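You operate a simulated robot arm through the tools that you are given. There is no shell and no other tool.

You are at the controls of a simulated robot arm. One attempt, no reset.

JOB
Give the plate on the turntable one slow turn under the lit lamp.
Fine: speed knob at SLOW; the plate stays there; after the turn, lamp off and parked; leave the rest of the bench as it is.

Only the result counts: the job must be done as asked and must still hold three seconds after the hand-in. Knocking over, shifting, dropping, spilling or breaking anything else fails it.

ROBOT AND FRAMES
A 7-joint arm with a two-finger parallel gripper, fixed in place. Base frame: the origin is at the foot of the arm, x ahead of it, y to its left, z up. Lengths are in mm, angles in degrees, forces in N, time in s.
Its first joint turns from -132.0 to 132.0 degrees. Payload 3.91 kg.
The tool frame sits at the grasp point between the pads (the TCP): z along the fingers, y along the line on which they close. The tips reach 30 mm beyond it. The gripper opens to 110 mm. The fingers are 20 mm wide and 10 mm thick; the gripper's body (48 by 112 mm) begins 55 mm behind the TCP.
Orientation is that of the tool frame in the base frame, as a unit quaternion [w, x, y, z]. With the fingers straight down and closing along the base's y, the tool's x points along the base's -x, its y along +y and its z along -z.

CONTROLS
- The arm moves only by the tool send_rows. Its argument "steps" is a list of rows, each a list of 3 entries, a list of its own where there are three numbers: the turn, a rotation vector about the tool's x, y, z in degrees, then the shift along the tool's x, y, z in mm, then the gripper command, from -1 (shut) to 1 (fully open), values between in proportion. In form: [[[wx, wy, wz], [tx, ty, tz], hand], ...]. A call has 1 to 20 rows; each row is the pose to reach, as a shift and turn from the pose commanded when the call began, along the tool's axes at that moment. A row lasts 0.2 s, in which the tool goes at most 50 mm and 8.6 degrees; a call with a longer step from one row to the next is refused whole, and so is a gripper value outside its range. Where a pose cannot be reached the arm comes as near as it can. A force on the tool above 70 N (or 10 N above the force at the start of the call, whichever is more), or a blocked arm, ends the call early, and 0.2 s more pass. The fingers move at their own pace (about 108 mm/s each) and stop on an object; they squeeze with about 41 N. The grip force told is the motor's: it shows also when the fingers shut on nothing. Time passes only in rows, and 0.2 s behind the last, so rows that repeat a pose let the fingers close. The reply holds the time, the measured pose of the TCP, the force on the tool along the base axes, the opening and the grip force, in the units named above and with some noise, with the torque about the TCP (base axes, N m) and any sound that the robot's microphone picked up.
- Cameras (640 x 400 px; columns grow to the right, rows downward): "scene" is fixed at [399.8, 500, 1540.6]; the picture's right is [-0.39, -0.92, 0.00], its down [-0.69, 0.29, -0.66] and it looks along [0.61, -0.26, -0.75] (base axes); focal length 214 px, centre (320, 200). "wrist" rides on the gripper at [72, 17, -103] in the tool frame; the picture's right is [-0.23, 0.97, 0.00], its down [-0.76, -0.18, -0.62] and it looks along [-0.61, -0.14, 0.78] (tool axes); focal length 222 px, centre (320, 200). There is no depth. A picture from a camera that has moved, and an enlarged one, comes with that camera's place and axes in the base frame and with its lens.
- capture(camera): a new picture of that camera. The clock stands still meanwhile.
- enlarge(camera, box): a new picture of the part [left, top, right, bottom] of that camera's present view, enlarged. The clock stands still meanwhile.
- job_done(): hands the job in; it is judged then, once.

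Nothing tells you positions but the pictures and the camera data. Unless the task says otherwise, let go and move clear before handing in.

The tools are called after "Request:" as name(argument=value, ...) on one line, values as JSON. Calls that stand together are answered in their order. send_rows: Moves the arm, as the interface text tells. Its arguments: {"type":"object","properties":{"steps":{"type":"array"}},"required":["steps"]} The other tools are called the same way: capture (camera) takes a picture; enlarge (camera, box) takes an enlarged picture of a part of a camera's view; job_done () hands the job in.

At the start:

```text
t: 0.0
eef_pos: [503.2, 123.0, 1422.5]
orientation: [0.0, 0.001, 1.0, -0.001]
wrist_force: [0.5, -0.4, -0.1]
torque: [-0.02, 0.0, 0.01]
grip_width: 110.3
grasp_force: 0.0
```

scene: 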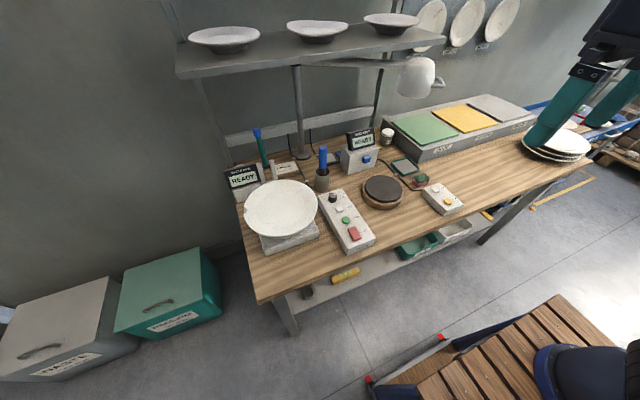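
wrist: 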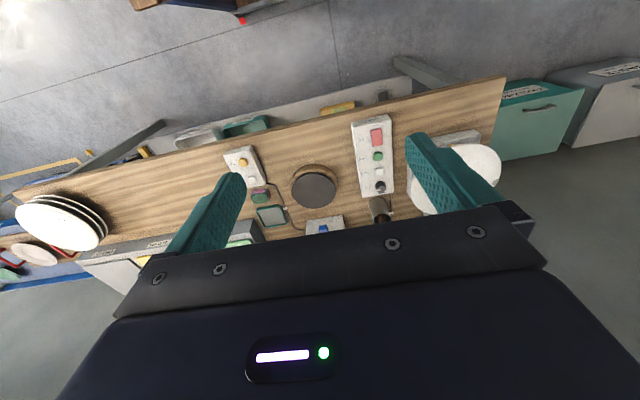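

I see a bench with a plate on a turntable at the left, a control box with buttons and a knob beside it, and a lamp on an arm above the bench. I'll enlarge these areas before moving.

Request:
enlarge(camera="scene", box=[220, 120, 400, 270])

Request:
enlarge(camera="scene", box=[300, 170, 390, 260])

Request:
enlarge(camera="scene", box=[330, 110, 480, 220])

Request:
enlarge(camera="scene", box=[160, 0, 480, 170])

Request:
enlarge(camera="wrist", box=[210, 100, 510, 250])

```text
2.67 times, centred on (310, 195) of scene
camera zoom: at [399.8, 500.0, 1540.6], right [-0.39, -0.92, 0.0], down [-0.69, 0.29, -0.66], along [0.61, -0.26, -0.75], focal length 572 px, centre (347, 213)
```

zoom: 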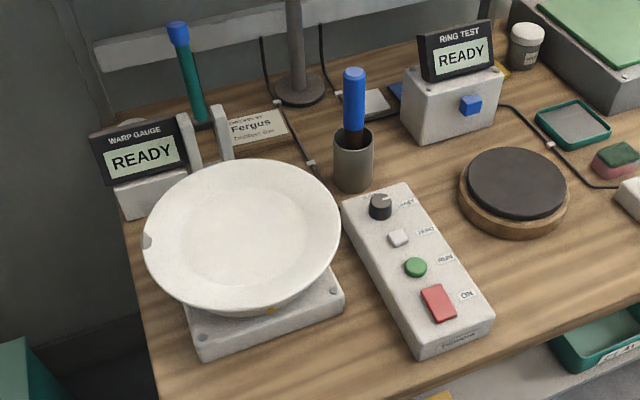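

```text
4.44 times, centred on (345, 215) of scene
camera zoom: at [399.8, 500.0, 1540.6], right [-0.39, -0.92, 0.0], down [-0.69, 0.29, -0.66], along [0.61, -0.26, -0.75], focal length 953 px, centre (209, 133)
```

zoom: 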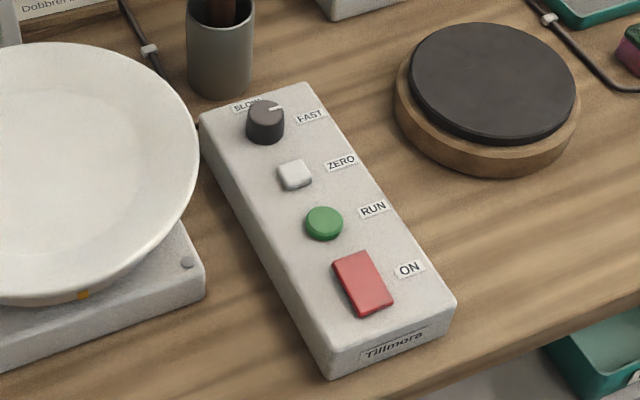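

```text
3.64 times, centred on (405, 165) of scene
camera zoom: at [399.8, 500.0, 1540.6], right [-0.39, -0.92, 0.0], down [-0.69, 0.29, -0.66], along [0.61, -0.26, -0.75], focal length 780 px, centre (11, 327)
```

zoom: 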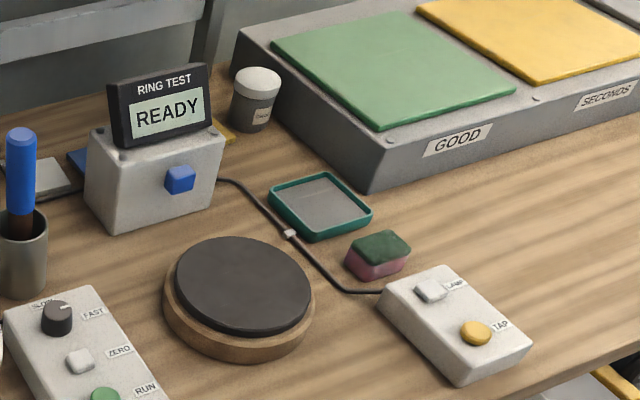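

```text
2.00 times, centred on (320, 85) of scene
camera zoom: at [399.8, 500.0, 1540.6], right [-0.39, -0.92, 0.0], down [-0.69, 0.29, -0.66], along [0.61, -0.26, -0.75], focal length 429 px, centre (320, 430)
```

zoom: 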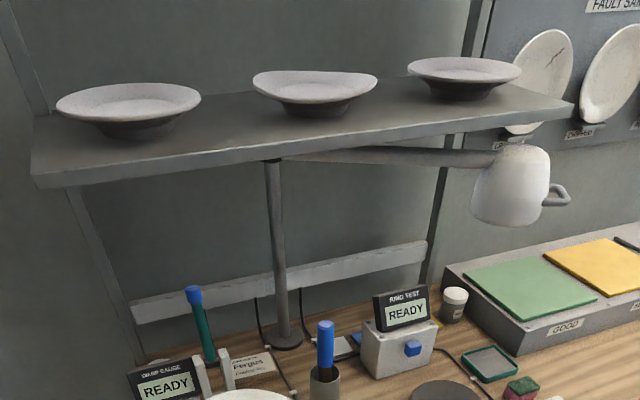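

```text
2.13 times, centred on (360, 175) of wrist
camera zoom: at [429.7, 140.3, 1524.2], right [0.23, 0.97, 0.0], down [0.76, -0.18, 0.62], along [0.61, -0.14, -0.78], focal length 474 px, centre (235, 253)
```

zoom: 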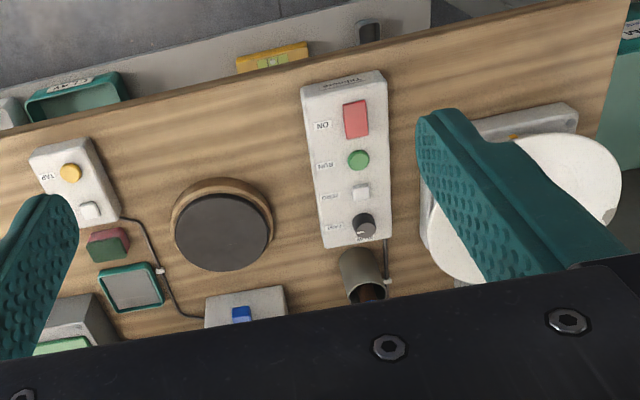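

The bench surface is at about z = 880–900. The control box runs along x at y ≈ 240, with the knob near (883, 242). The lamp arm pivots on a post near (1264, 235), with its head at about (1114, -220, 1210). Next I'll check the labels and the lamp handle.

Request:
enlarge(camera="scene", box=[420, 175, 470, 220])

Request:
enlarge(camera="scene", box=[315, 180, 355, 215])

Request:
enlarge(camera="scene", box=[380, 40, 460, 110])

Request:
enlarge(camera="scene", box=[220, 120, 310, 190])

Request:
enlarge(camera="scene", box=[230, 170, 330, 270])

Request:
enlarge(camera="scene", box=[430, 0, 640, 170])

```text
8.89 times, centred on (445, 198) of scene
camera zoom: at [399.8, 500.0, 1540.6], right [-0.39, -0.92, 0.0], down [-0.69, 0.29, -0.66], along [0.61, -0.26, -0.75], focal length 1906 px, centre (-791, 222)
```

zoom: 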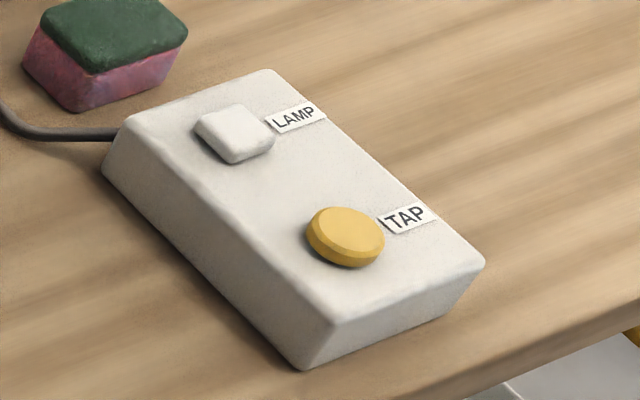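

```text
11.43 times, centred on (335, 198) of scene
camera zoom: at [399.8, 500.0, 1540.6], right [-0.39, -0.92, 0.0], down [-0.69, 0.29, -0.66], along [0.61, -0.26, -0.75], focal length 2451 px, centre (149, 229)
```

zoom: 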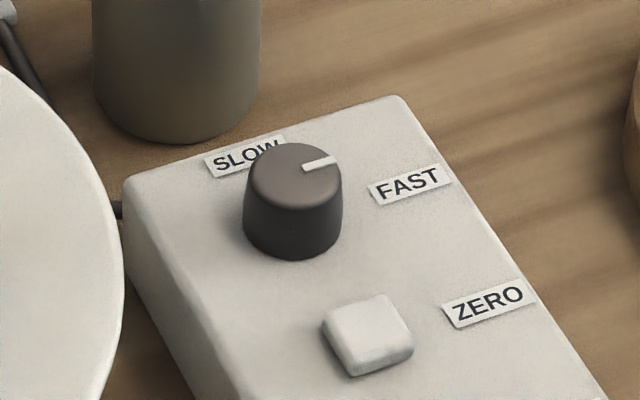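

```text
5.71 times, centred on (420, 75) of scene
camera zoom: at [399.8, 500.0, 1540.6], right [-0.39, -0.92, 0.0], down [-0.69, 0.29, -0.66], along [0.61, -0.26, -0.75], focal length 1226 px, centre (-251, 914)
```

zoom: 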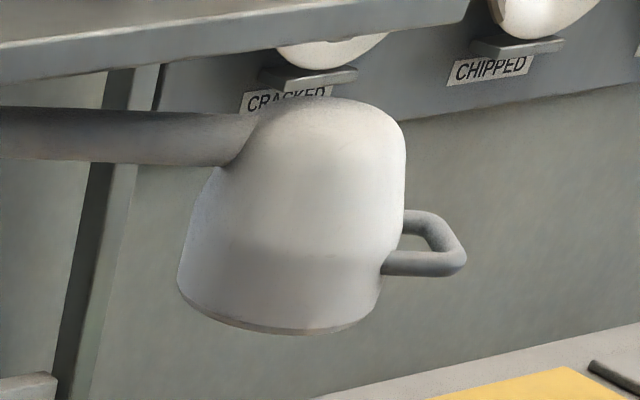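

```text
5.71 times, centred on (265, 155) of scene
camera zoom: at [399.8, 500.0, 1540.6], right [-0.39, -0.92, 0.0], down [-0.69, 0.29, -0.66], along [0.61, -0.26, -0.75], focal length 1226 px, centre (634, 457)
```

zoom: 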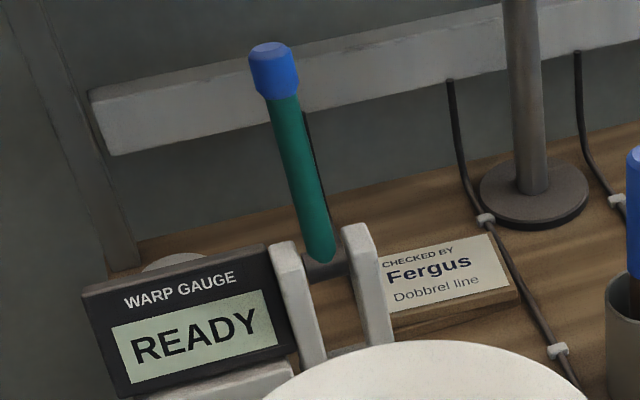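

```text
4.00 times, centred on (280, 220) of scene
camera zoom: at [399.8, 500.0, 1540.6], right [-0.39, -0.92, 0.0], down [-0.69, 0.29, -0.66], along [0.61, -0.26, -0.75], focal length 858 px, centre (480, 120)
```

zoom: 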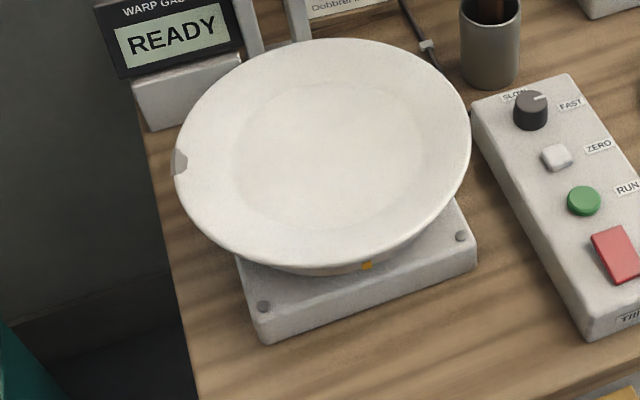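

```text
2.35 times, centred on (535, 85) of scene
camera zoom: at [399.8, 500.0, 1540.6], right [-0.39, -0.92, 0.0], down [-0.69, 0.29, -0.66], along [0.61, -0.26, -0.75], focal length 505 px, centre (-186, 471)
```

zoom: 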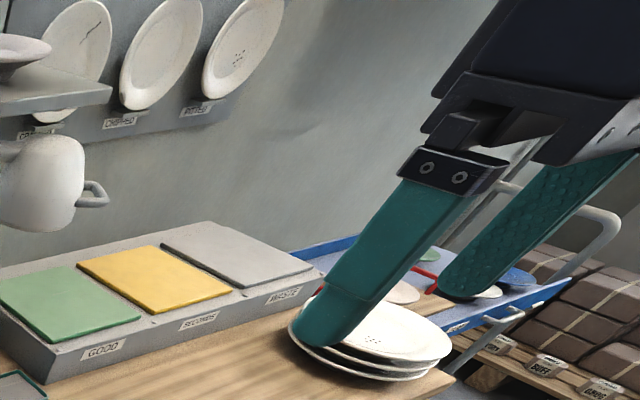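

The LAMP button is on the small right-hand box. The knob pointer is at FAST (toward -y), and SLOW lies toward +x, so it needs a quarter turn. I'll move to a viewing position above the control box.

Request:
send_rows(steps=[[[0, 0, 0], [-25, 12, 27], 0], [[0, 0, 0], [-50, 24, 54], 0], [[0, 0, 0], [-75, 36, 81], 0], [[0, 0, 0], [-100, 48, 108], 0], [[0, 0, 0], [-125, 60, 135], 0], [[0, 0, 0], [-150, 72, 162], 0], [[0, 0, 0], [-175, 84, 189], 0], [[0, 0, 0], [-200, 96, 216], 0], [[0, 0, 0], [-225, 108, 243], 0], [[0, 0, 0], [-257, 117, 272], 0], [[0, 0, 0], [-257, 117, 272], 0]])

Request:
capture(camera="wrist")

Request:
capture(camera="scene")

```text
t: 2.4
eef_pos: [758.6, 238.9, 1148.6]
orientation: [0.0, 0.001, 1.0, 0.0]
wrist_force: [-0.6, -0.1, 1.1]
torque: [0.01, -0.04, -0.02]
grip_width: 54.8
grasp_force: 0.0
```

```text
taken
camera wrist: at [684.9, 257.0, 1250.8], right [0.23, 0.97, 0.0], down [0.76, -0.18, 0.62], along [0.61, -0.14, -0.78], focal length 222 px, centre (320, 200)
```

wrist: 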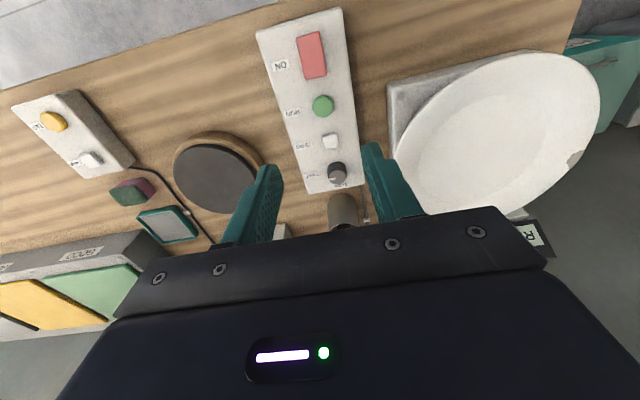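

```text
taken
```

scene: 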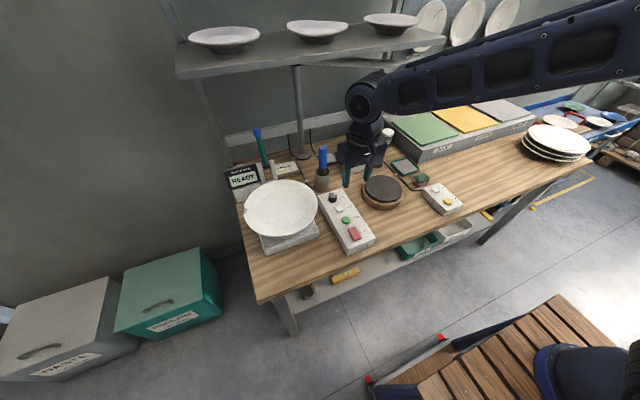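

The knob, plate and buttons are in view. I'll enlarge them to refine positions and check the rocker state.

Request:
enlarge(camera="wrist", box=[250, 0, 370, 220])

Request:
enlarge(camera="wrist", box=[290, 125, 370, 200])

Request:
enlarge(camera="wrist", box=[270, 10, 350, 85])

Request:
enlarge(camera="wrist", box=[370, 30, 620, 230])

```text
1.82 times, centred on (310, 110) of wrist
camera zoom: at [684.9, 257.0, 1250.8], right [0.23, 0.97, 0.0], down [0.76, -0.18, 0.62], along [0.61, -0.14, -0.78], focal length 404 px, centre (338, 364)
```

zoom: 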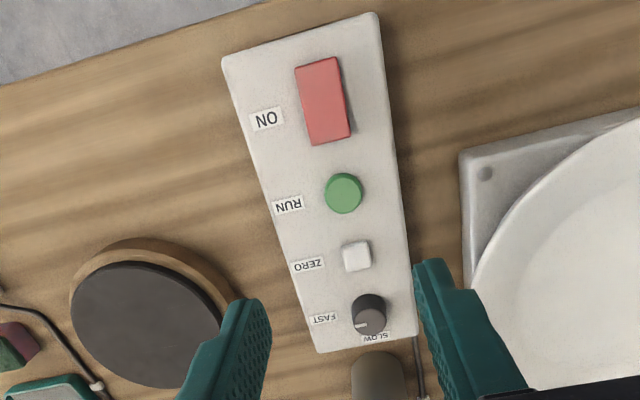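

```text
5.33 times, centred on (330, 162) of wrist
camera zoom: at [684.9, 257.0, 1250.8], right [0.23, 0.97, 0.0], down [0.76, -0.18, 0.62], along [0.61, -0.14, -0.78], focal length 1185 px, centre (267, 400)
```

zoom: 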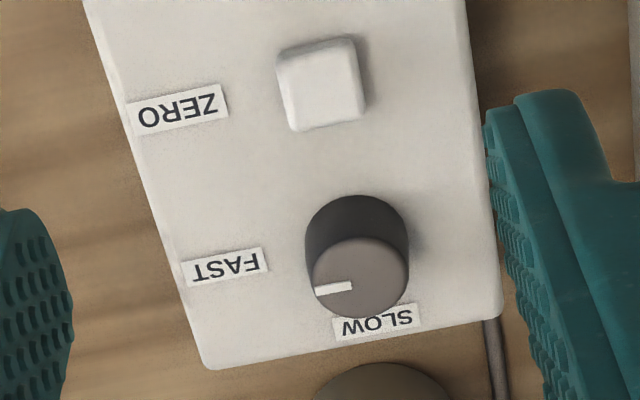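

```text
5.33 times, centred on (310, 48) of wrist
camera zoom: at [684.9, 257.0, 1250.8], right [0.23, 0.97, 0.0], down [0.76, -0.18, 0.62], along [0.61, -0.14, -0.78], focal length 1185 px, centre (373, 1013)
```

zoom: 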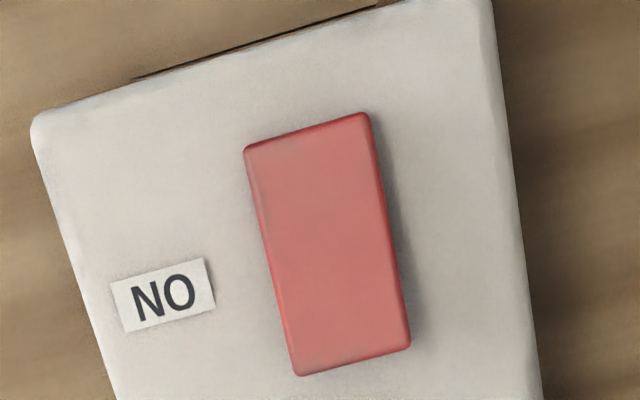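

```text
2.00 times, centred on (495, 130) of wrist
camera zoom: at [684.9, 257.0, 1250.8], right [0.23, 0.97, 0.0], down [0.76, -0.18, 0.62], along [0.61, -0.14, -0.78], focal length 444 px, centre (-30, 340)
```

zoom: 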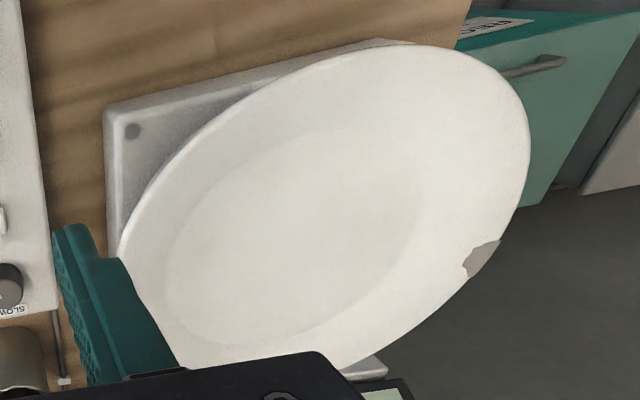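

The knob top is at about (882, 242, 949) and is roughly 30 mm in diameter. I'm moving above it with the gripper half open.

Request:
send_rows(steps=[[[0, 0, 0], [-31, 0.7, 20], 0.1], [[0, 0, 0], [-62, 1.4, 45], 0.1], [[0, 0, 0], [-93, 2, 75], 0.1], [[0, 0, 0], [-123, 2.7, 110], 0.1], [[0, 0, 0], [-123, 2.7, 138], 0.1], [[0, 0, 0], [-123, 2.7, 138], 0.1]])

Request:
capture(camera="wrist")

Request:
enlarge(camera="scene", box=[280, 100, 440, 240])

```text
t: 3.8
eef_pos: [883.6, 243.4, 1010.7]
orientation: [0.0, 0.0, 1.0, 0.0]
wrist_force: [0.4, -0.3, -0.8]
torque: [0.01, 0.01, 0.01]
grip_width: 60.5
grasp_force: 0.0
```

```text
taken
camera wrist: at [811.3, 260.1, 1113.9], right [0.23, 0.97, 0.0], down [0.76, -0.18, 0.62], along [0.61, -0.14, -0.78], focal length 222 px, centre (320, 200)
```

wrist: 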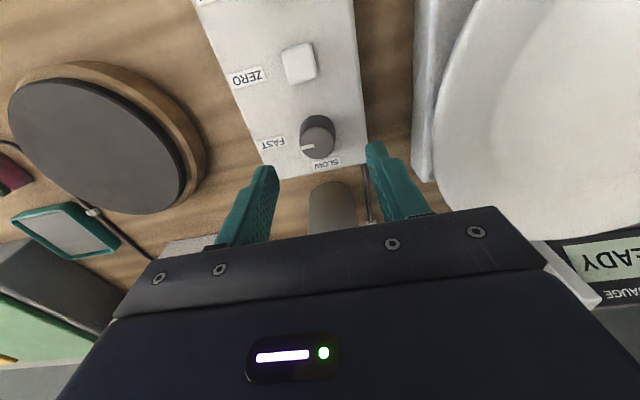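

```text
2.86 times, centred on (360, 170) of scene
camera zoom: at [399.8, 500.0, 1540.6], right [-0.39, -0.92, 0.0], down [-0.69, 0.29, -0.66], along [0.61, -0.26, -0.75], focal length 613 px, centre (206, 286)
```

zoom: 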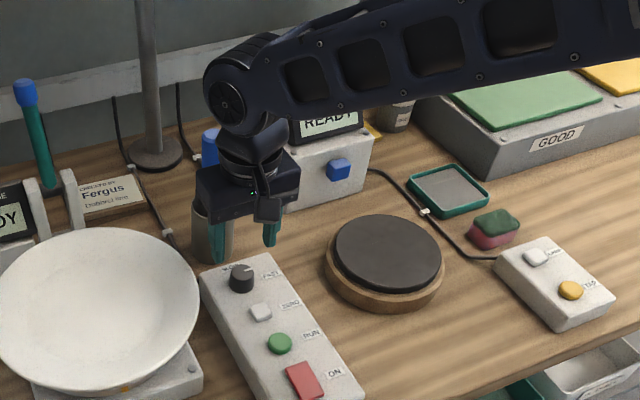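

The fingers straddle the knob axis. I'll descend gently and close on the knob.

Request:
send_rows(steps=[[[0, 0, 0], [1, -1, 15], 0.1], [[0, 0, 0], [1, -1, 30], 0.1], [[0, 0, 0], [1, -1, 40], 0.1], [[0, 0, 0], [1, -1, 48], 0.1], [[0, 0, 0], [1, -1, 48], -0.3], [[0, 0, 0], [1, -1, 48], -1], [[0, 0, 0], [1, -1, 48], -1], [[0, 0, 0], [1, -1, 48], -1]])

Request:
enlarge(camera="wrist", box=[220, 80, 420, 220])

Request:
enlarge(camera="scene", box=[280, 130, 400, 220])

```text
t: 5.6
eef_pos: [882.9, 238.1, 963.9]
orientation: [0.0, 0.001, 1.0, 0.0]
wrist_force: [-1.6, -25.7, 1.5]
torque: [-0.84, 0.15, -0.23]
grip_width: 29.7
grasp_force: 44.5
```

```text
2.86 times, centred on (320, 150) of wrist
camera zoom: at [810.1, 256.7, 1066.5], right [0.23, 0.97, 0.0], down [0.76, -0.18, 0.62], along [0.61, -0.14, -0.78], focal length 635 px, centre (320, 343)
```

zoom: 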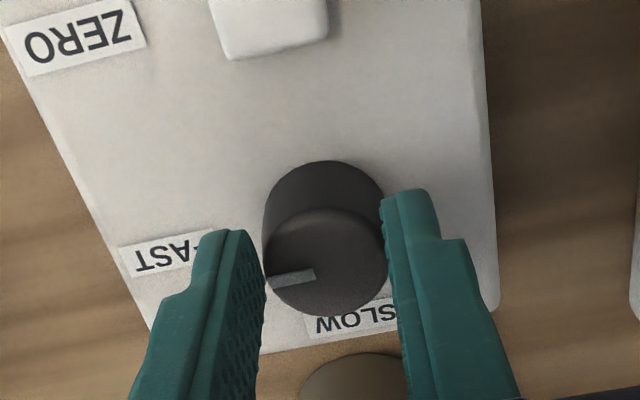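

```text
4.44 times, centred on (340, 175) of scene
camera zoom: at [399.8, 500.0, 1540.6], right [-0.39, -0.92, 0.0], down [-0.69, 0.29, -0.66], along [0.61, -0.26, -0.75], focal length 953 px, centre (231, 311)
```

zoom: 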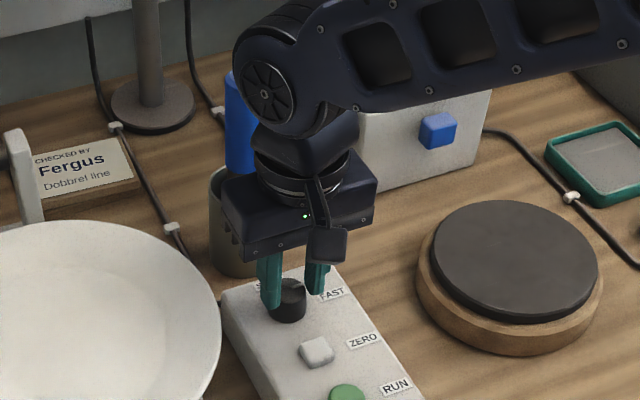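

The grip pushes the arm about 4 mm sideways, so I'll re-centre on the knob and then turn it 90° anticlockwise, seen from above.

Request:
send_rows(steps=[[[0, 0, 0], [0, -2.5, 0], -1], [[0, 0, 0], [0, -4.8, 0], -1], [[0, 0, 0], [0, -4.8, 0], -1]])

```text
t: 6.4
eef_pos: [882.1, 239.1, 965.3]
orientation: [0.0, 0.0, 1.0, 0.002]
wrist_force: [16.7, 5.2, 8.3]
torque: [0.32, -0.57, 0.04]
grip_width: 29.9
grasp_force: 45.3
```

Request:
send_rows(steps=[[[0, 0, -8], [0, 0, 0], -1], [[0, 0, -16], [0, 0, 0], -1], [[0, 0, -24], [0, 0, 0], -1], [[0, 0, -32], [0, 0, 0], -1], [[0, 0, -40], [0, 0, 0], -1], [[0, 0, -40], [0, 0, 0], -1]])

Request:
enlarge(camera="wrist", box=[220, 80, 420, 220])

Request:
enlarge(camera="scene", box=[280, 130, 400, 220])

```text
t: 7.8
eef_pos: [883.6, 233.3, 962.2]
orientation: [0.002, -0.341, 0.94, -0.001]
wrist_force: [44.6, -15.6, 21.7]
torque: [-0.89, -1.21, -0.3]
grip_width: 30.1
grasp_force: 44.8
```

```text
2.86 times, centred on (320, 150) of wrist
camera zoom: at [817.1, 201.0, 1066.3], right [-0.45, 0.89, 0.0], down [0.7, 0.35, 0.62], along [0.56, 0.28, -0.78], focal length 635 px, centre (320, 343)
```

zoom: 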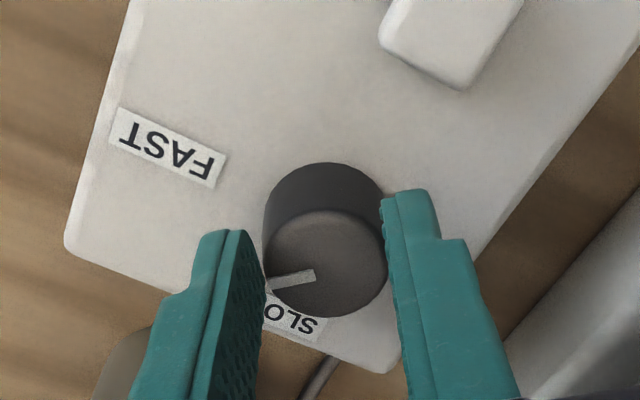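

```text
4.44 times, centred on (340, 175) of scene
camera zoom: at [399.8, 500.0, 1540.6], right [-0.39, -0.92, 0.0], down [-0.69, 0.29, -0.66], along [0.61, -0.26, -0.75], focal length 953 px, centre (231, 311)
```

zoom: 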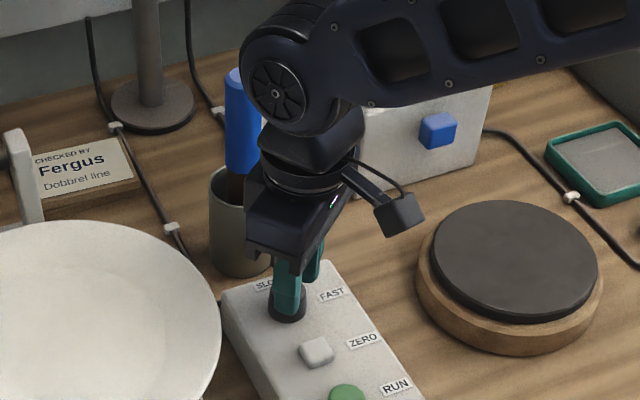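

The knob follows the gripper. I'll relieve the side load before continuing the turn.

Request:
send_rows(steps=[[[0, 0, 0], [0, -3, 0], -1], [[0, 0, 0], [0, -5, 0], -1], [[0, 0, 0], [0, -5, 0], -1]])

```text
t: 8.6
eef_pos: [883.4, 233.1, 963.9]
orientation: [0.001, -0.342, 0.94, 0.001]
wrist_force: [27.2, 4.8, 25.9]
torque: [0.44, -1.26, -0.09]
grip_width: 29.9
grasp_force: 45.4
```

Request:
send_rows(steps=[[[0, 0, 0], [-2.2, -1.2, -1], -1], [[0, 0, 0], [-4.5, -2.4, -2], -1], [[0, 0, 0], [-4.5, -2.4, -2], -1]])

```text
t: 9.4
eef_pos: [887.3, 235.4, 962.7]
orientation: [-0.003, -0.343, 0.939, 0.001]
wrist_force: [-37.3, 9.2, 1.0]
torque: [0.71, 0.52, 0.15]
grip_width: 30.0
grasp_force: 45.2
```

Request:
send_rows(steps=[[[0, 0, 0], [1.4, 2.5, 0], -1], [[0, 0, -8], [1.4, 2.5, 0], -1], [[0, 0, -16], [1.4, 2.5, 0], -1], [[0, 0, -24], [1.4, 2.5, 0], -1], [[0, 0, -24], [1.4, 2.5, 0], -1]])

```text
t: 10.6
eef_pos: [886.6, 233.3, 963.9]
orientation: [-0.001, -0.53, 0.848, -0.001]
wrist_force: [-10.4, 9.0, -27.9]
torque: [0.06, 0.3, 0.08]
grip_width: 29.7
grasp_force: 45.1
```

Request:
send_rows(steps=[[[0, 0, -8], [0, 0, -1], -1], [[0, 0, -16], [0, 0, -1], -1], [[0, 0, -24], [0, 0, -1], -1], [[0, 0, -26], [0, 0, -1], -1], [[0, 0, -26], [0, 0, -1], -1]])

Request:
enlarge(camera="wrist", box=[220, 80, 420, 220])

Request:
enlarge(camera="scene", box=[280, 130, 400, 220])

```text
t: 11.8
eef_pos: [885.9, 232.9, 965.9]
orientation: [0.0, -0.707, 0.707, -0.001]
wrist_force: [-0.6, 0.9, 0.3]
torque: [0.0, 0.01, 0.01]
grip_width: 0.0
grasp_force: 37.7
```

```text
2.86 times, centred on (320, 150) of wrist
camera zoom: at [870.1, 162.3, 1069.0], right [-0.97, 0.23, 0.0], down [0.18, 0.76, 0.62], along [0.14, 0.61, -0.78], focal length 635 px, centre (320, 343)
```

zoom: 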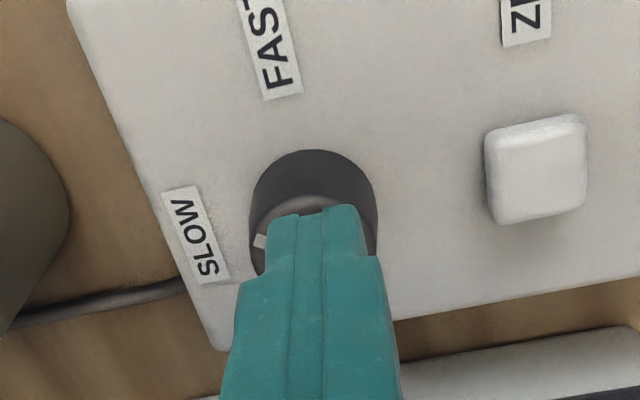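

```text
4.44 times, centred on (340, 175) of scene
camera zoom: at [399.8, 500.0, 1540.6], right [-0.39, -0.92, 0.0], down [-0.69, 0.29, -0.66], along [0.61, -0.26, -0.75], focal length 953 px, centre (231, 311)
```

zoom: 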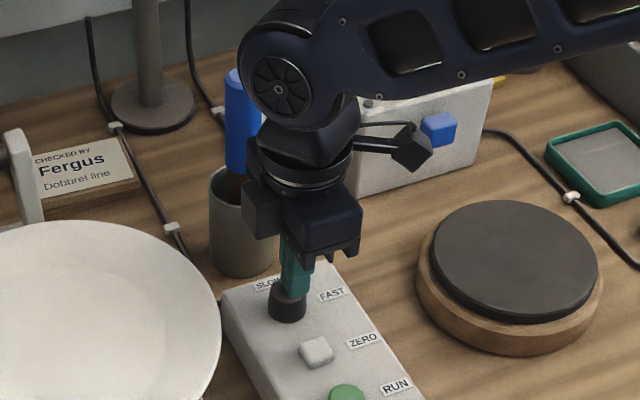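

The fingers slipped off the top of the knob because it is lower than I estimated. I'll lift away and check where the pointer is.

Request:
send_rows(steps=[[[0, 0, 0], [0, 0, -20], -1], [[0, 0, 0], [0, 0, -45], 0], [[0, 0, 0], [0, 0, -60], 0.1], [[0, 0, 0], [0, 0, -60], 0.1]])

Request:
enlarge(camera="wrist", box=[220, 80, 420, 220])

Request:
enlarge(camera="scene", box=[315, 180, 355, 215])

Request:
capture(camera="wrist")

```text
t: 12.8
eef_pos: [887.9, 233.6, 1027.3]
orientation: [0.0, -0.707, 0.708, 0.0]
wrist_force: [-0.2, -0.1, 0.9]
torque: [-0.04, 0.0, 0.03]
grip_width: 60.7
grasp_force: 0.1
```

```text
2.86 times, centred on (320, 150) of wrist
camera zoom: at [870.0, 162.1, 1130.6], right [-0.97, 0.23, 0.0], down [0.18, 0.76, 0.62], along [0.14, 0.61, -0.78], focal length 635 px, centre (320, 343)
```

zoom: 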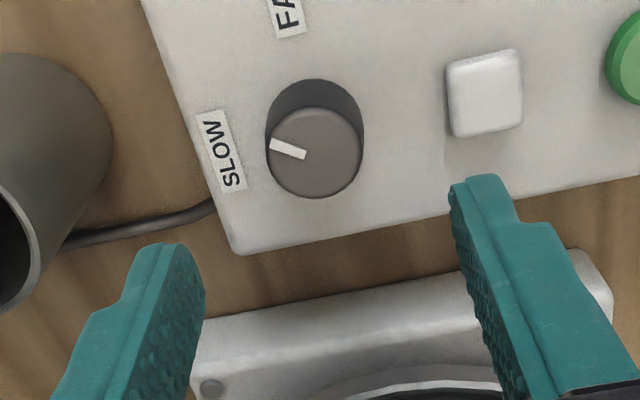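

```text
11.43 times, centred on (335, 198) of scene
camera zoom: at [399.8, 500.0, 1540.6], right [-0.39, -0.92, 0.0], down [-0.69, 0.29, -0.66], along [0.61, -0.26, -0.75], focal length 2451 px, centre (149, 229)
```

zoom: 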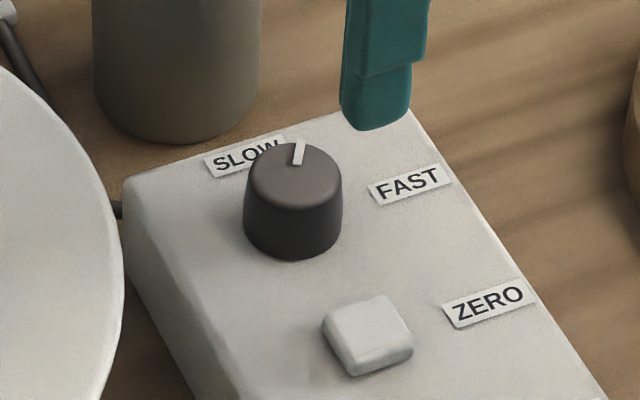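

```text
taken
camera wrist: at [870.0, 162.1, 1130.6], right [-0.97, 0.23, 0.0], down [0.18, 0.76, 0.62], along [0.14, 0.61, -0.78], focal length 222 px, centre (320, 200)
```

wrist: 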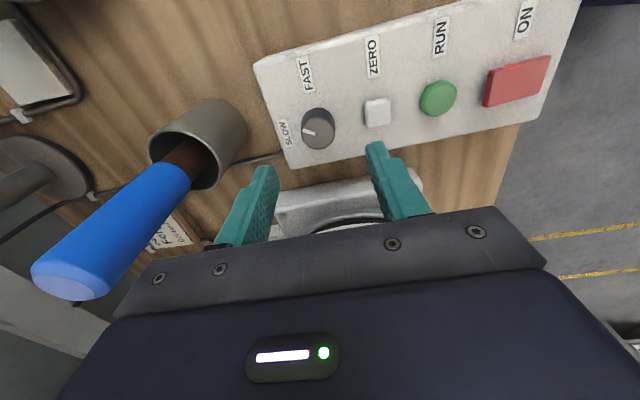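

The pointer is at about -27°, so it needs another 27° to reach SLOW. The knob top is at about (888, 238, 935). I'll re-grip lower and finish the turn.

Request:
send_rows(steps=[[[0, 0, 8], [-1, 0, 0], 0.1], [[0, 0, 16], [-2, 0, 0], 0.1], [[0, 0, 24], [-4, 0, 10], 0.1], [[0, 0, 30], [-4, 0, 25], 0.1], [[0, 0, 30], [-4, 0, 40], 0.1], [[0, 0, 30], [-4, 0, 55], 0.1], [[0, 0, 30], [-4, 0, 68], 0.1], [[0, 0, 30], [-4, 0, 77], 0.1], [[0, 0, 30], [-4, 0, 77], 0.1]])

Request:
enlarge(camera="wrist", box=[220, 80, 420, 220])

Request:
enlarge(camera="scene", box=[300, 150, 370, 220])

```text
t: 14.8
eef_pos: [886.8, 238.2, 950.2]
orientation: [0.001, -0.498, 0.867, 0.0]
wrist_force: [-1.0, -0.1, -1.6]
torque: [0.0, 0.0, -0.03]
grip_width: 60.5
grasp_force: 0.0
```

```text
2.86 times, centred on (320, 150) of wrist
camera zoom: at [837.0, 184.1, 1053.1], right [-0.73, 0.68, 0.0], down [0.54, 0.57, 0.62], along [0.43, 0.45, -0.78], focal length 635 px, centre (320, 343)
```

zoom: 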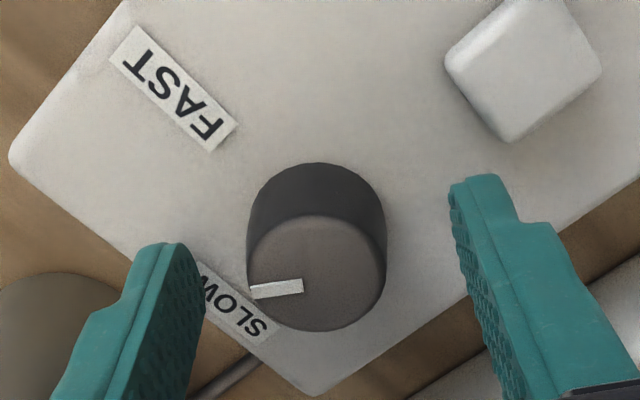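

```text
5.71 times, centred on (335, 185) of scene
camera zoom: at [399.8, 500.0, 1540.6], right [-0.39, -0.92, 0.0], down [-0.69, 0.29, -0.66], along [0.61, -0.26, -0.75], focal length 1226 px, centre (234, 286)
```

zoom: 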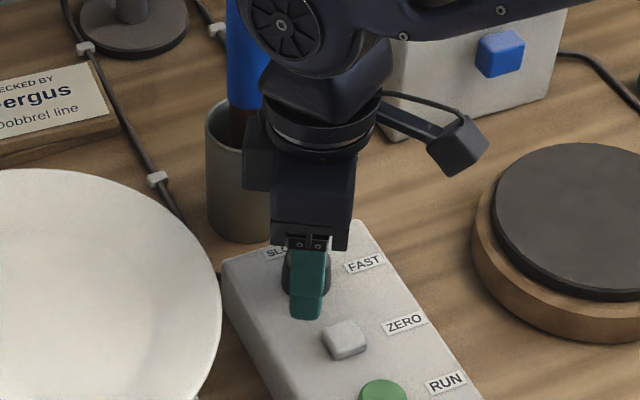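

Request:
send_rows(steps=[[[0, 0, 0], [0, 0, 0], -0.4], [[0, 0, 0], [0, 0, 0], -1], [[0, 0, 0], [0, 0, 0], -1], [[0, 0, 0], [0, 0, 0], -1]])

```text
t: 15.8
eef_pos: [889.0, 236.6, 949.3]
orientation: [0.0, -0.499, 0.867, 0.0]
wrist_force: [13.2, -7.7, 0.0]
torque: [-0.28, -0.46, -0.04]
grip_width: 32.2
grasp_force: 45.0
```

Request:
send_rows(steps=[[[0, 0, 0], [0, -1.3, 0], -1], [[0, 0, -7], [0, -1.3, 0], -1], [[0, 0, -14], [0, -1.3, 0], -1], [[0, 0, -21], [0, -1.3, 0], -1], [[0, 0, -28], [0, -1.3, 0], -1], [[0, 0, -28], [0, -1.3, 0], -1]])

Request:
enlarge(camera="wrist", box=[220, 80, 420, 220])

```text
t: 17.2
eef_pos: [890.0, 235.8, 951.1]
orientation: [0.001, -0.695, 0.719, 0.0]
wrist_force: [25.6, -13.5, 11.6]
torque: [-0.37, -0.84, -0.05]
grip_width: 32.5
grasp_force: 45.4
```

```text
2.86 times, centred on (320, 150) of wrist
camera zoom: at [870.0, 165.3, 1053.1], right [-0.97, 0.26, 0.0], down [0.2, 0.75, 0.62], along [0.16, 0.6, -0.78], focal length 635 px, centre (320, 343)
```

zoom: 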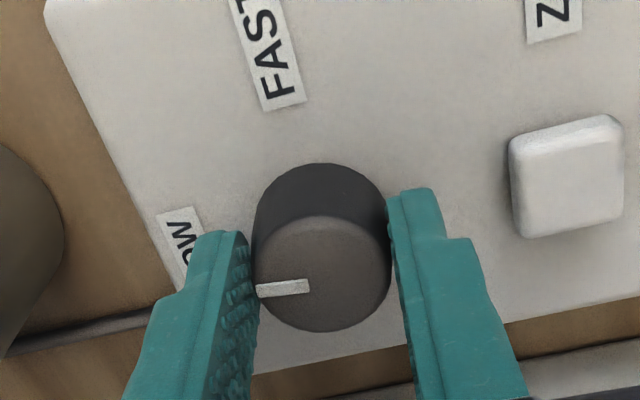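

The pointer is about 7° short, so I'll turn slightly further.

Request:
send_rows(steps=[[[0, 0, -4], [0, -1, 0], -1], [[0, 0, -8], [0, -1.5, 0], -1], [[0, 0, -8], [0, -1.5, 0], -1]])

Request:
enlarge(camera="wrist", box=[220, 80, 420, 220])

```text
t: 18.0
eef_pos: [889.7, 238.2, 950.3]
orientation: [0.0, 0.743, -0.669, 0.001]
wrist_force: [19.7, -21.2, 28.7]
torque: [-0.65, -0.53, -0.07]
grip_width: 32.3
grasp_force: 45.3
```

```text
2.86 times, centred on (320, 150) of wrist
camera zoom: at [880.5, 163.7, 1052.9], right [-0.99, 0.13, 0.0], down [0.1, 0.78, 0.62], along [0.08, 0.62, -0.78], focal length 635 px, centre (320, 343)
```

zoom: 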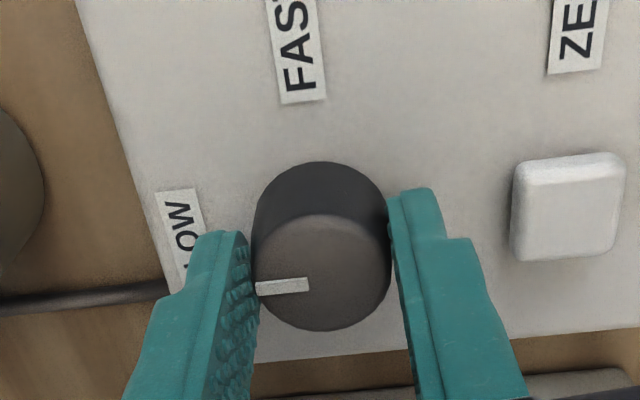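

The pointer now reads about 0°, which is SLOW. I'll release, lift and check.

Request:
send_rows(steps=[[[0, 0, 0], [0, 0, 0], 0], [[0, 0, 0], [0, 0, 0], 0.1], [[0, 0, 0], [0, 0, -10], 0.1], [[0, 0, 0], [0, 0, -40], 0.1], [[0, 0, 8], [0, 0, -70], 0.1], [[0, 0, 8], [0, 0, -70], 0.1]])

Request:
enlarge(camera="wrist", box=[220, 80, 420, 220])

Request:
enlarge(camera="scene", box=[315, 180, 355, 215])

Request:
capture(camera="scene")

```text
t: 19.4
eef_pos: [887.8, 237.2, 1017.3]
orientation: [0.001, -0.694, 0.72, 0.0]
wrist_force: [-0.8, -0.3, -0.7]
torque: [-0.01, 0.0, -0.02]
grip_width: 60.6
grasp_force: 0.2
```

```text
2.86 times, centred on (320, 150) of wrist
camera zoom: at [868.6, 166.6, 1120.2], right [-0.96, 0.26, 0.0], down [0.21, 0.75, 0.62], along [0.16, 0.6, -0.78], focal length 635 px, centre (320, 343)
```

zoom: 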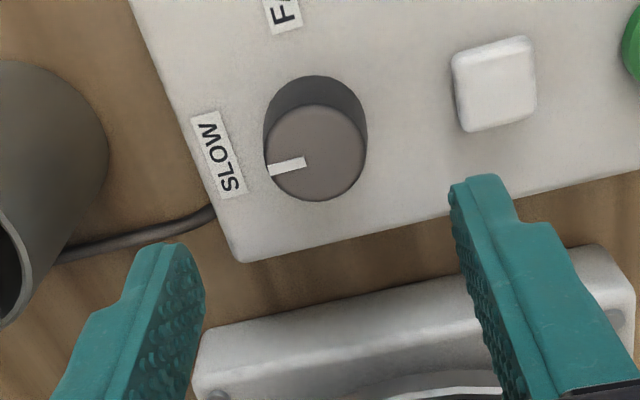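

```text
11.43 times, centred on (335, 198) of scene
camera zoom: at [399.8, 500.0, 1540.6], right [-0.39, -0.92, 0.0], down [-0.69, 0.29, -0.66], along [0.61, -0.26, -0.75], focal length 2451 px, centre (149, 229)
```

zoom: 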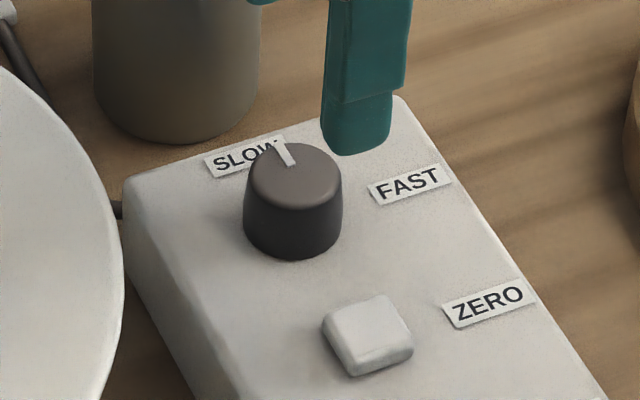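

```text
taken
```

scene: 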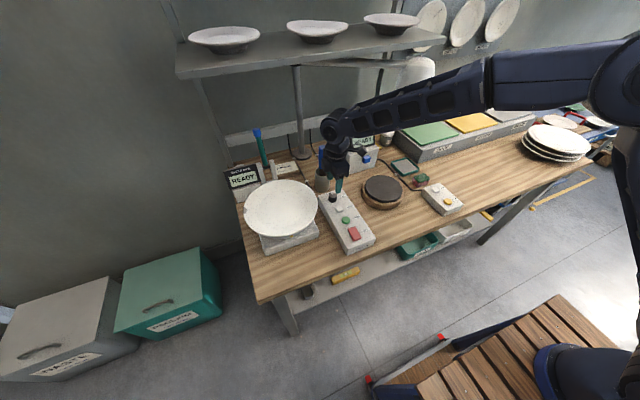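

The speed knob is on SLOW. Next I'll back off and tilt the wrist camera toward the lamp to measure it.

Request:
send_rows(steps=[[[0, 0, 7.33], [5, 5, -40], 0], [[0, 0, 14.67], [29, 20, -80], 0], [[0, 0, 22], [60, 40, -110], 0], [[0, 0, 29.3], [90, 60, -140], 0], [[0, 0, 36.7], [120, 80, -165], 0], [[0, 0, 44], [150, 98, -185], 0], [[0, 0, 51.3], [180, 114, -200], 0], [[0, 0, 58.7], [205, 130, -212], 0], [[0, 0, 66], [230, 146, -220], 0], [[0, 0, 73.3], [255, 160, -228], 0], [[0, 0, 80.7], [278, 172, -233], 0], [[0, 0, 88], [293, 178, -233], 0], [[0, 0, 88], [293, 178, -233], 0]])

Request:
capture(camera="wrist")

Request:
capture(camera="scene")

```text
t: 22.2
eef_pos: [702.0, -48.3, 1251.9]
orientation: [0.0, 0.001, 1.0, 0.0]
wrist_force: [0.7, -1.3, -0.8]
torque: [0.05, -0.02, 0.0]
grip_width: 55.0
grasp_force: 0.1
```

```text
taken
camera wrist: at [629.2, -30.4, 1355.1], right [0.23, 0.97, 0.0], down [0.76, -0.18, 0.62], along [0.61, -0.14, -0.78], focal length 222 px, centre (320, 200)
```

wrist: 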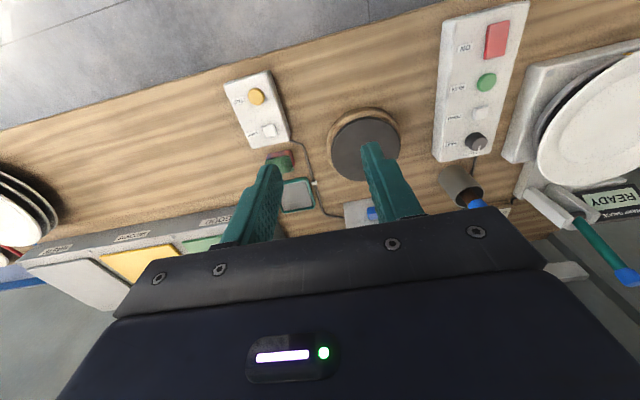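

```text
taken
```

scene: 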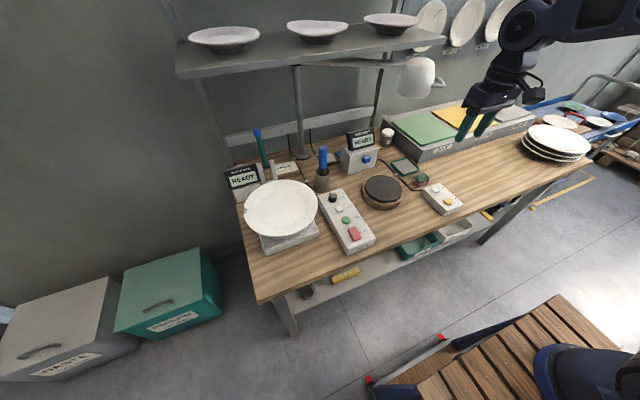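

The lamp isn't visible past the gripper from here. I'll pitch the tool forward so the camera faces it.

Request:
send_rows(steps=[[[0, -8, 0], [0, 0, 0], 0], [[0, -16, 0], [0, 0, 0], 0], [[0, -24, 0], [0, 0, 0], 0], [[0, -32, 0], [0, 0, 0], 0], [[0, -40, 0], [0, 0, 0], 0], [[0, -48, 0], [0, 0, 0], 0], [[0, -56, 0], [0, 0, 0], 0], [[0, -64, 0], [0, 0, 0], 0], [[0, -70, 0], [0, 0, 0], 0], [[0, -70, 0], [0, 0, 0], 0]])

Request:
capture(camera="wrist")

Request:
capture(camera="scene")

```text
t: 24.4
eef_pos: [700.7, -49.4, 1251.9]
orientation: [0.573, 0.001, 0.819, -0.001]
wrist_force: [0.1, 0.7, 0.1]
torque: [0.02, 0.03, -0.04]
grip_width: 55.3
grasp_force: 0.2
```

```text
taken
camera wrist: at [579.0, -31.6, 1218.6], right [0.08, 0.97, 0.21], down [-0.33, -0.18, 0.93], along [0.94, -0.14, 0.3], focal length 222 px, centre (320, 200)
```

wrist: 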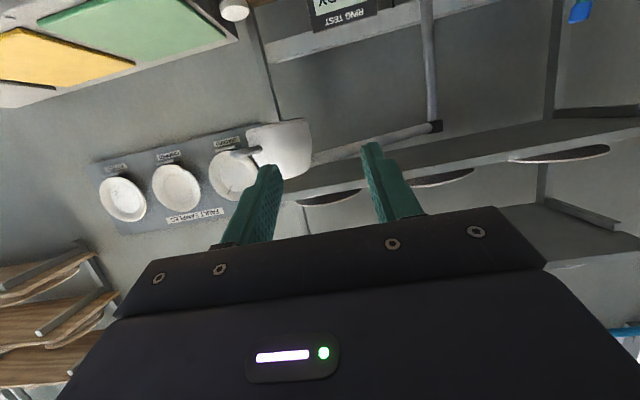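

```text
taken
```

scene: 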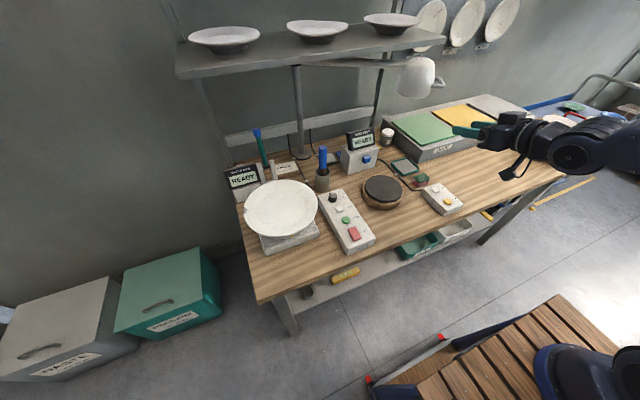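

Now the lamp, its handle and the post are visible, upside down. I'll enlarge to triangulate.

Request:
enlarge(camera="wrist", box=[220, 80, 460, 230])

Request:
enlarge(camera="wrist", box=[220, 110, 330, 190])

Request:
enlarge(camera="scene", box=[260, 30, 460, 170])

```text
2.67 times, centred on (340, 155) of wrist
camera zoom: at [579.0, -31.6, 1218.6], right [0.08, 0.97, 0.21], down [-0.33, -0.18, 0.93], along [0.94, -0.14, 0.3], focal length 592 px, centre (267, 320)
```

zoom: 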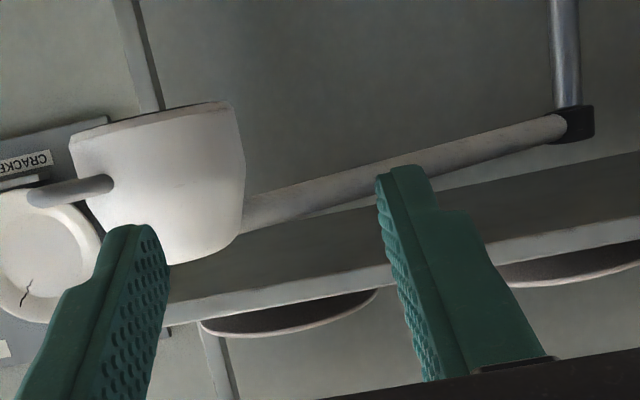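

```text
5.00 times, centred on (275, 150) of wrist
camera zoom: at [579.0, -31.6, 1218.6], right [0.08, 0.97, 0.21], down [-0.33, -0.18, 0.93], along [0.94, -0.14, 0.3], focal length 1111 px, centre (545, 450)
```

zoom: 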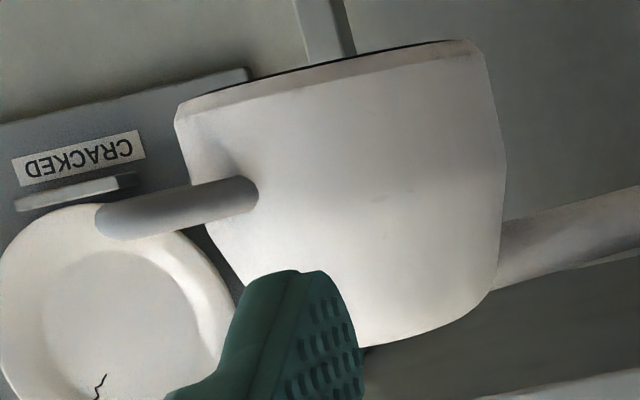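

```text
2.86 times, centred on (360, 100) of scene
camera zoom: at [399.8, 500.0, 1540.6], right [-0.39, -0.92, 0.0], down [-0.69, 0.29, -0.66], along [0.61, -0.26, -0.75], focal length 613 px, centre (206, 486)
```

zoom: 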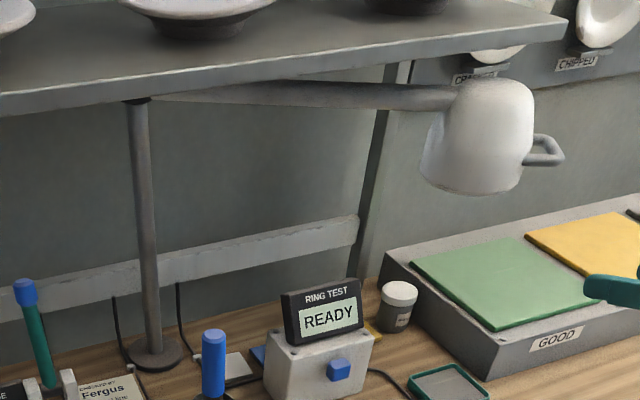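

The lamp head is at about (1065, -168, 1240) and the post at (1251, 232), giving an arm of about 441 mm. The handle is a horizontal loop at about (1018, -258, 1230). I'll look down on the loop to size it.

Request:
send_rows(steps=[[[0, 7, 0], [-21, -10, 14], 0.5], [[0, 14, 0], [-41, -20, 27], 0.5], [[0, 21, 0], [-62, -30, 41], 0.5], [[0, 28, 0], [-83, -40, 55], 0.5], [[0, 35, 0], [-104, -50, 68], 0.5], [[0, 42, 0], [-124, -60, 82], 0.5], [[0, 49, 0], [-145, -71, 96], 0.5], [[0, 56, 0], [-166, -81, 109], 0.5], [[0, 63, 0], [-186, -91, 123], 0.5], [[0, 70, 0], [-207, -101, 136.5], 0.5], [[0, 70, 0], [-207, -101, 136.5], 0.5]])

Request:
capture(camera="wrist")

Request:
capture(camera="scene")

```text
t: 26.8
eef_pos: [900.5, -151.1, 1402.7]
orientation: [-0.001, 0.001, 1.0, 0.0]
wrist_force: [-0.1, -0.3, 0.1]
torque: [0.02, 0.04, 0.0]
grip_width: 82.4
grasp_force: 0.2
```

```text
taken
camera wrist: at [829.3, -133.1, 1505.4], right [0.23, 0.97, 0.0], down [0.76, -0.18, 0.62], along [0.61, -0.14, -0.78], focal length 222 px, centre (320, 200)
```

wrist: 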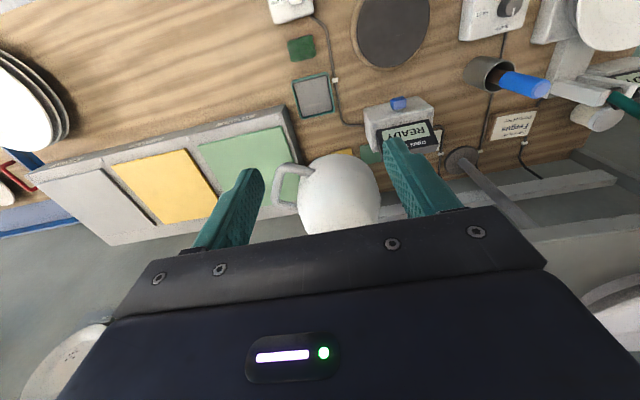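

```text
taken
```

scene: 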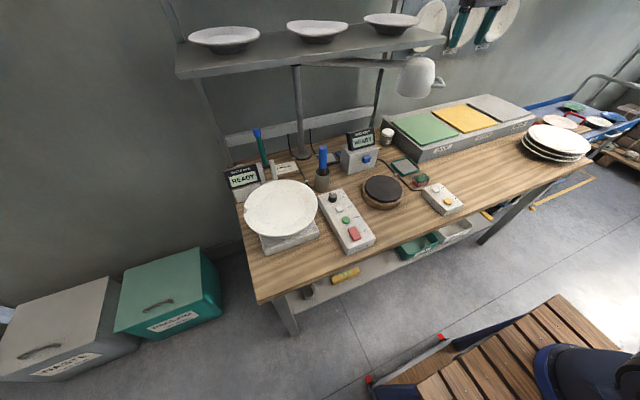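

Request:
enlarge(camera="wrist", box=[240, 140, 400, 240])

Request:
enlarge(camera="wrist", box=[380, 60, 640, 230])

```text
4.00 times, centred on (320, 190) of wrist
camera zoom: at [829.3, -133.1, 1505.4], right [0.23, 0.97, 0.0], down [0.76, -0.18, 0.62], along [0.61, -0.14, -0.78], focal length 888 px, centre (320, 240)
```

zoom: 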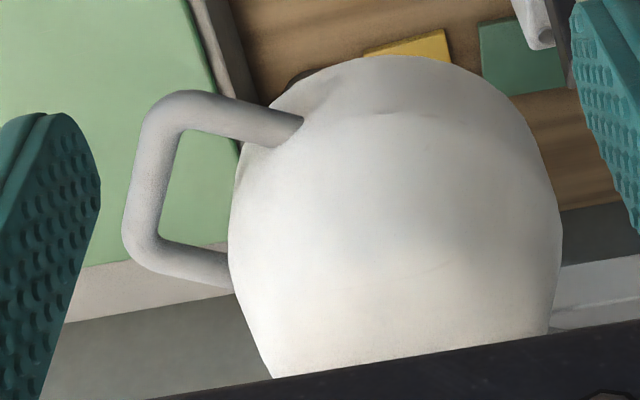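

```text
2.35 times, centred on (510, 145) of wrist
camera zoom: at [829.3, -133.1, 1505.4], right [0.23, 0.97, 0.0], down [0.76, -0.18, 0.62], along [0.61, -0.14, -0.78], focal length 523 px, centre (-127, 329)
```

zoom: 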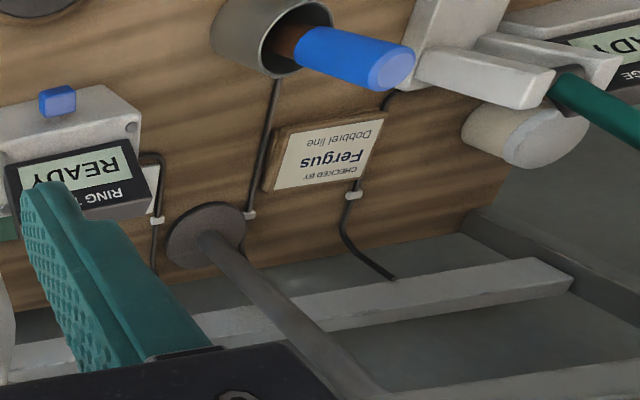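

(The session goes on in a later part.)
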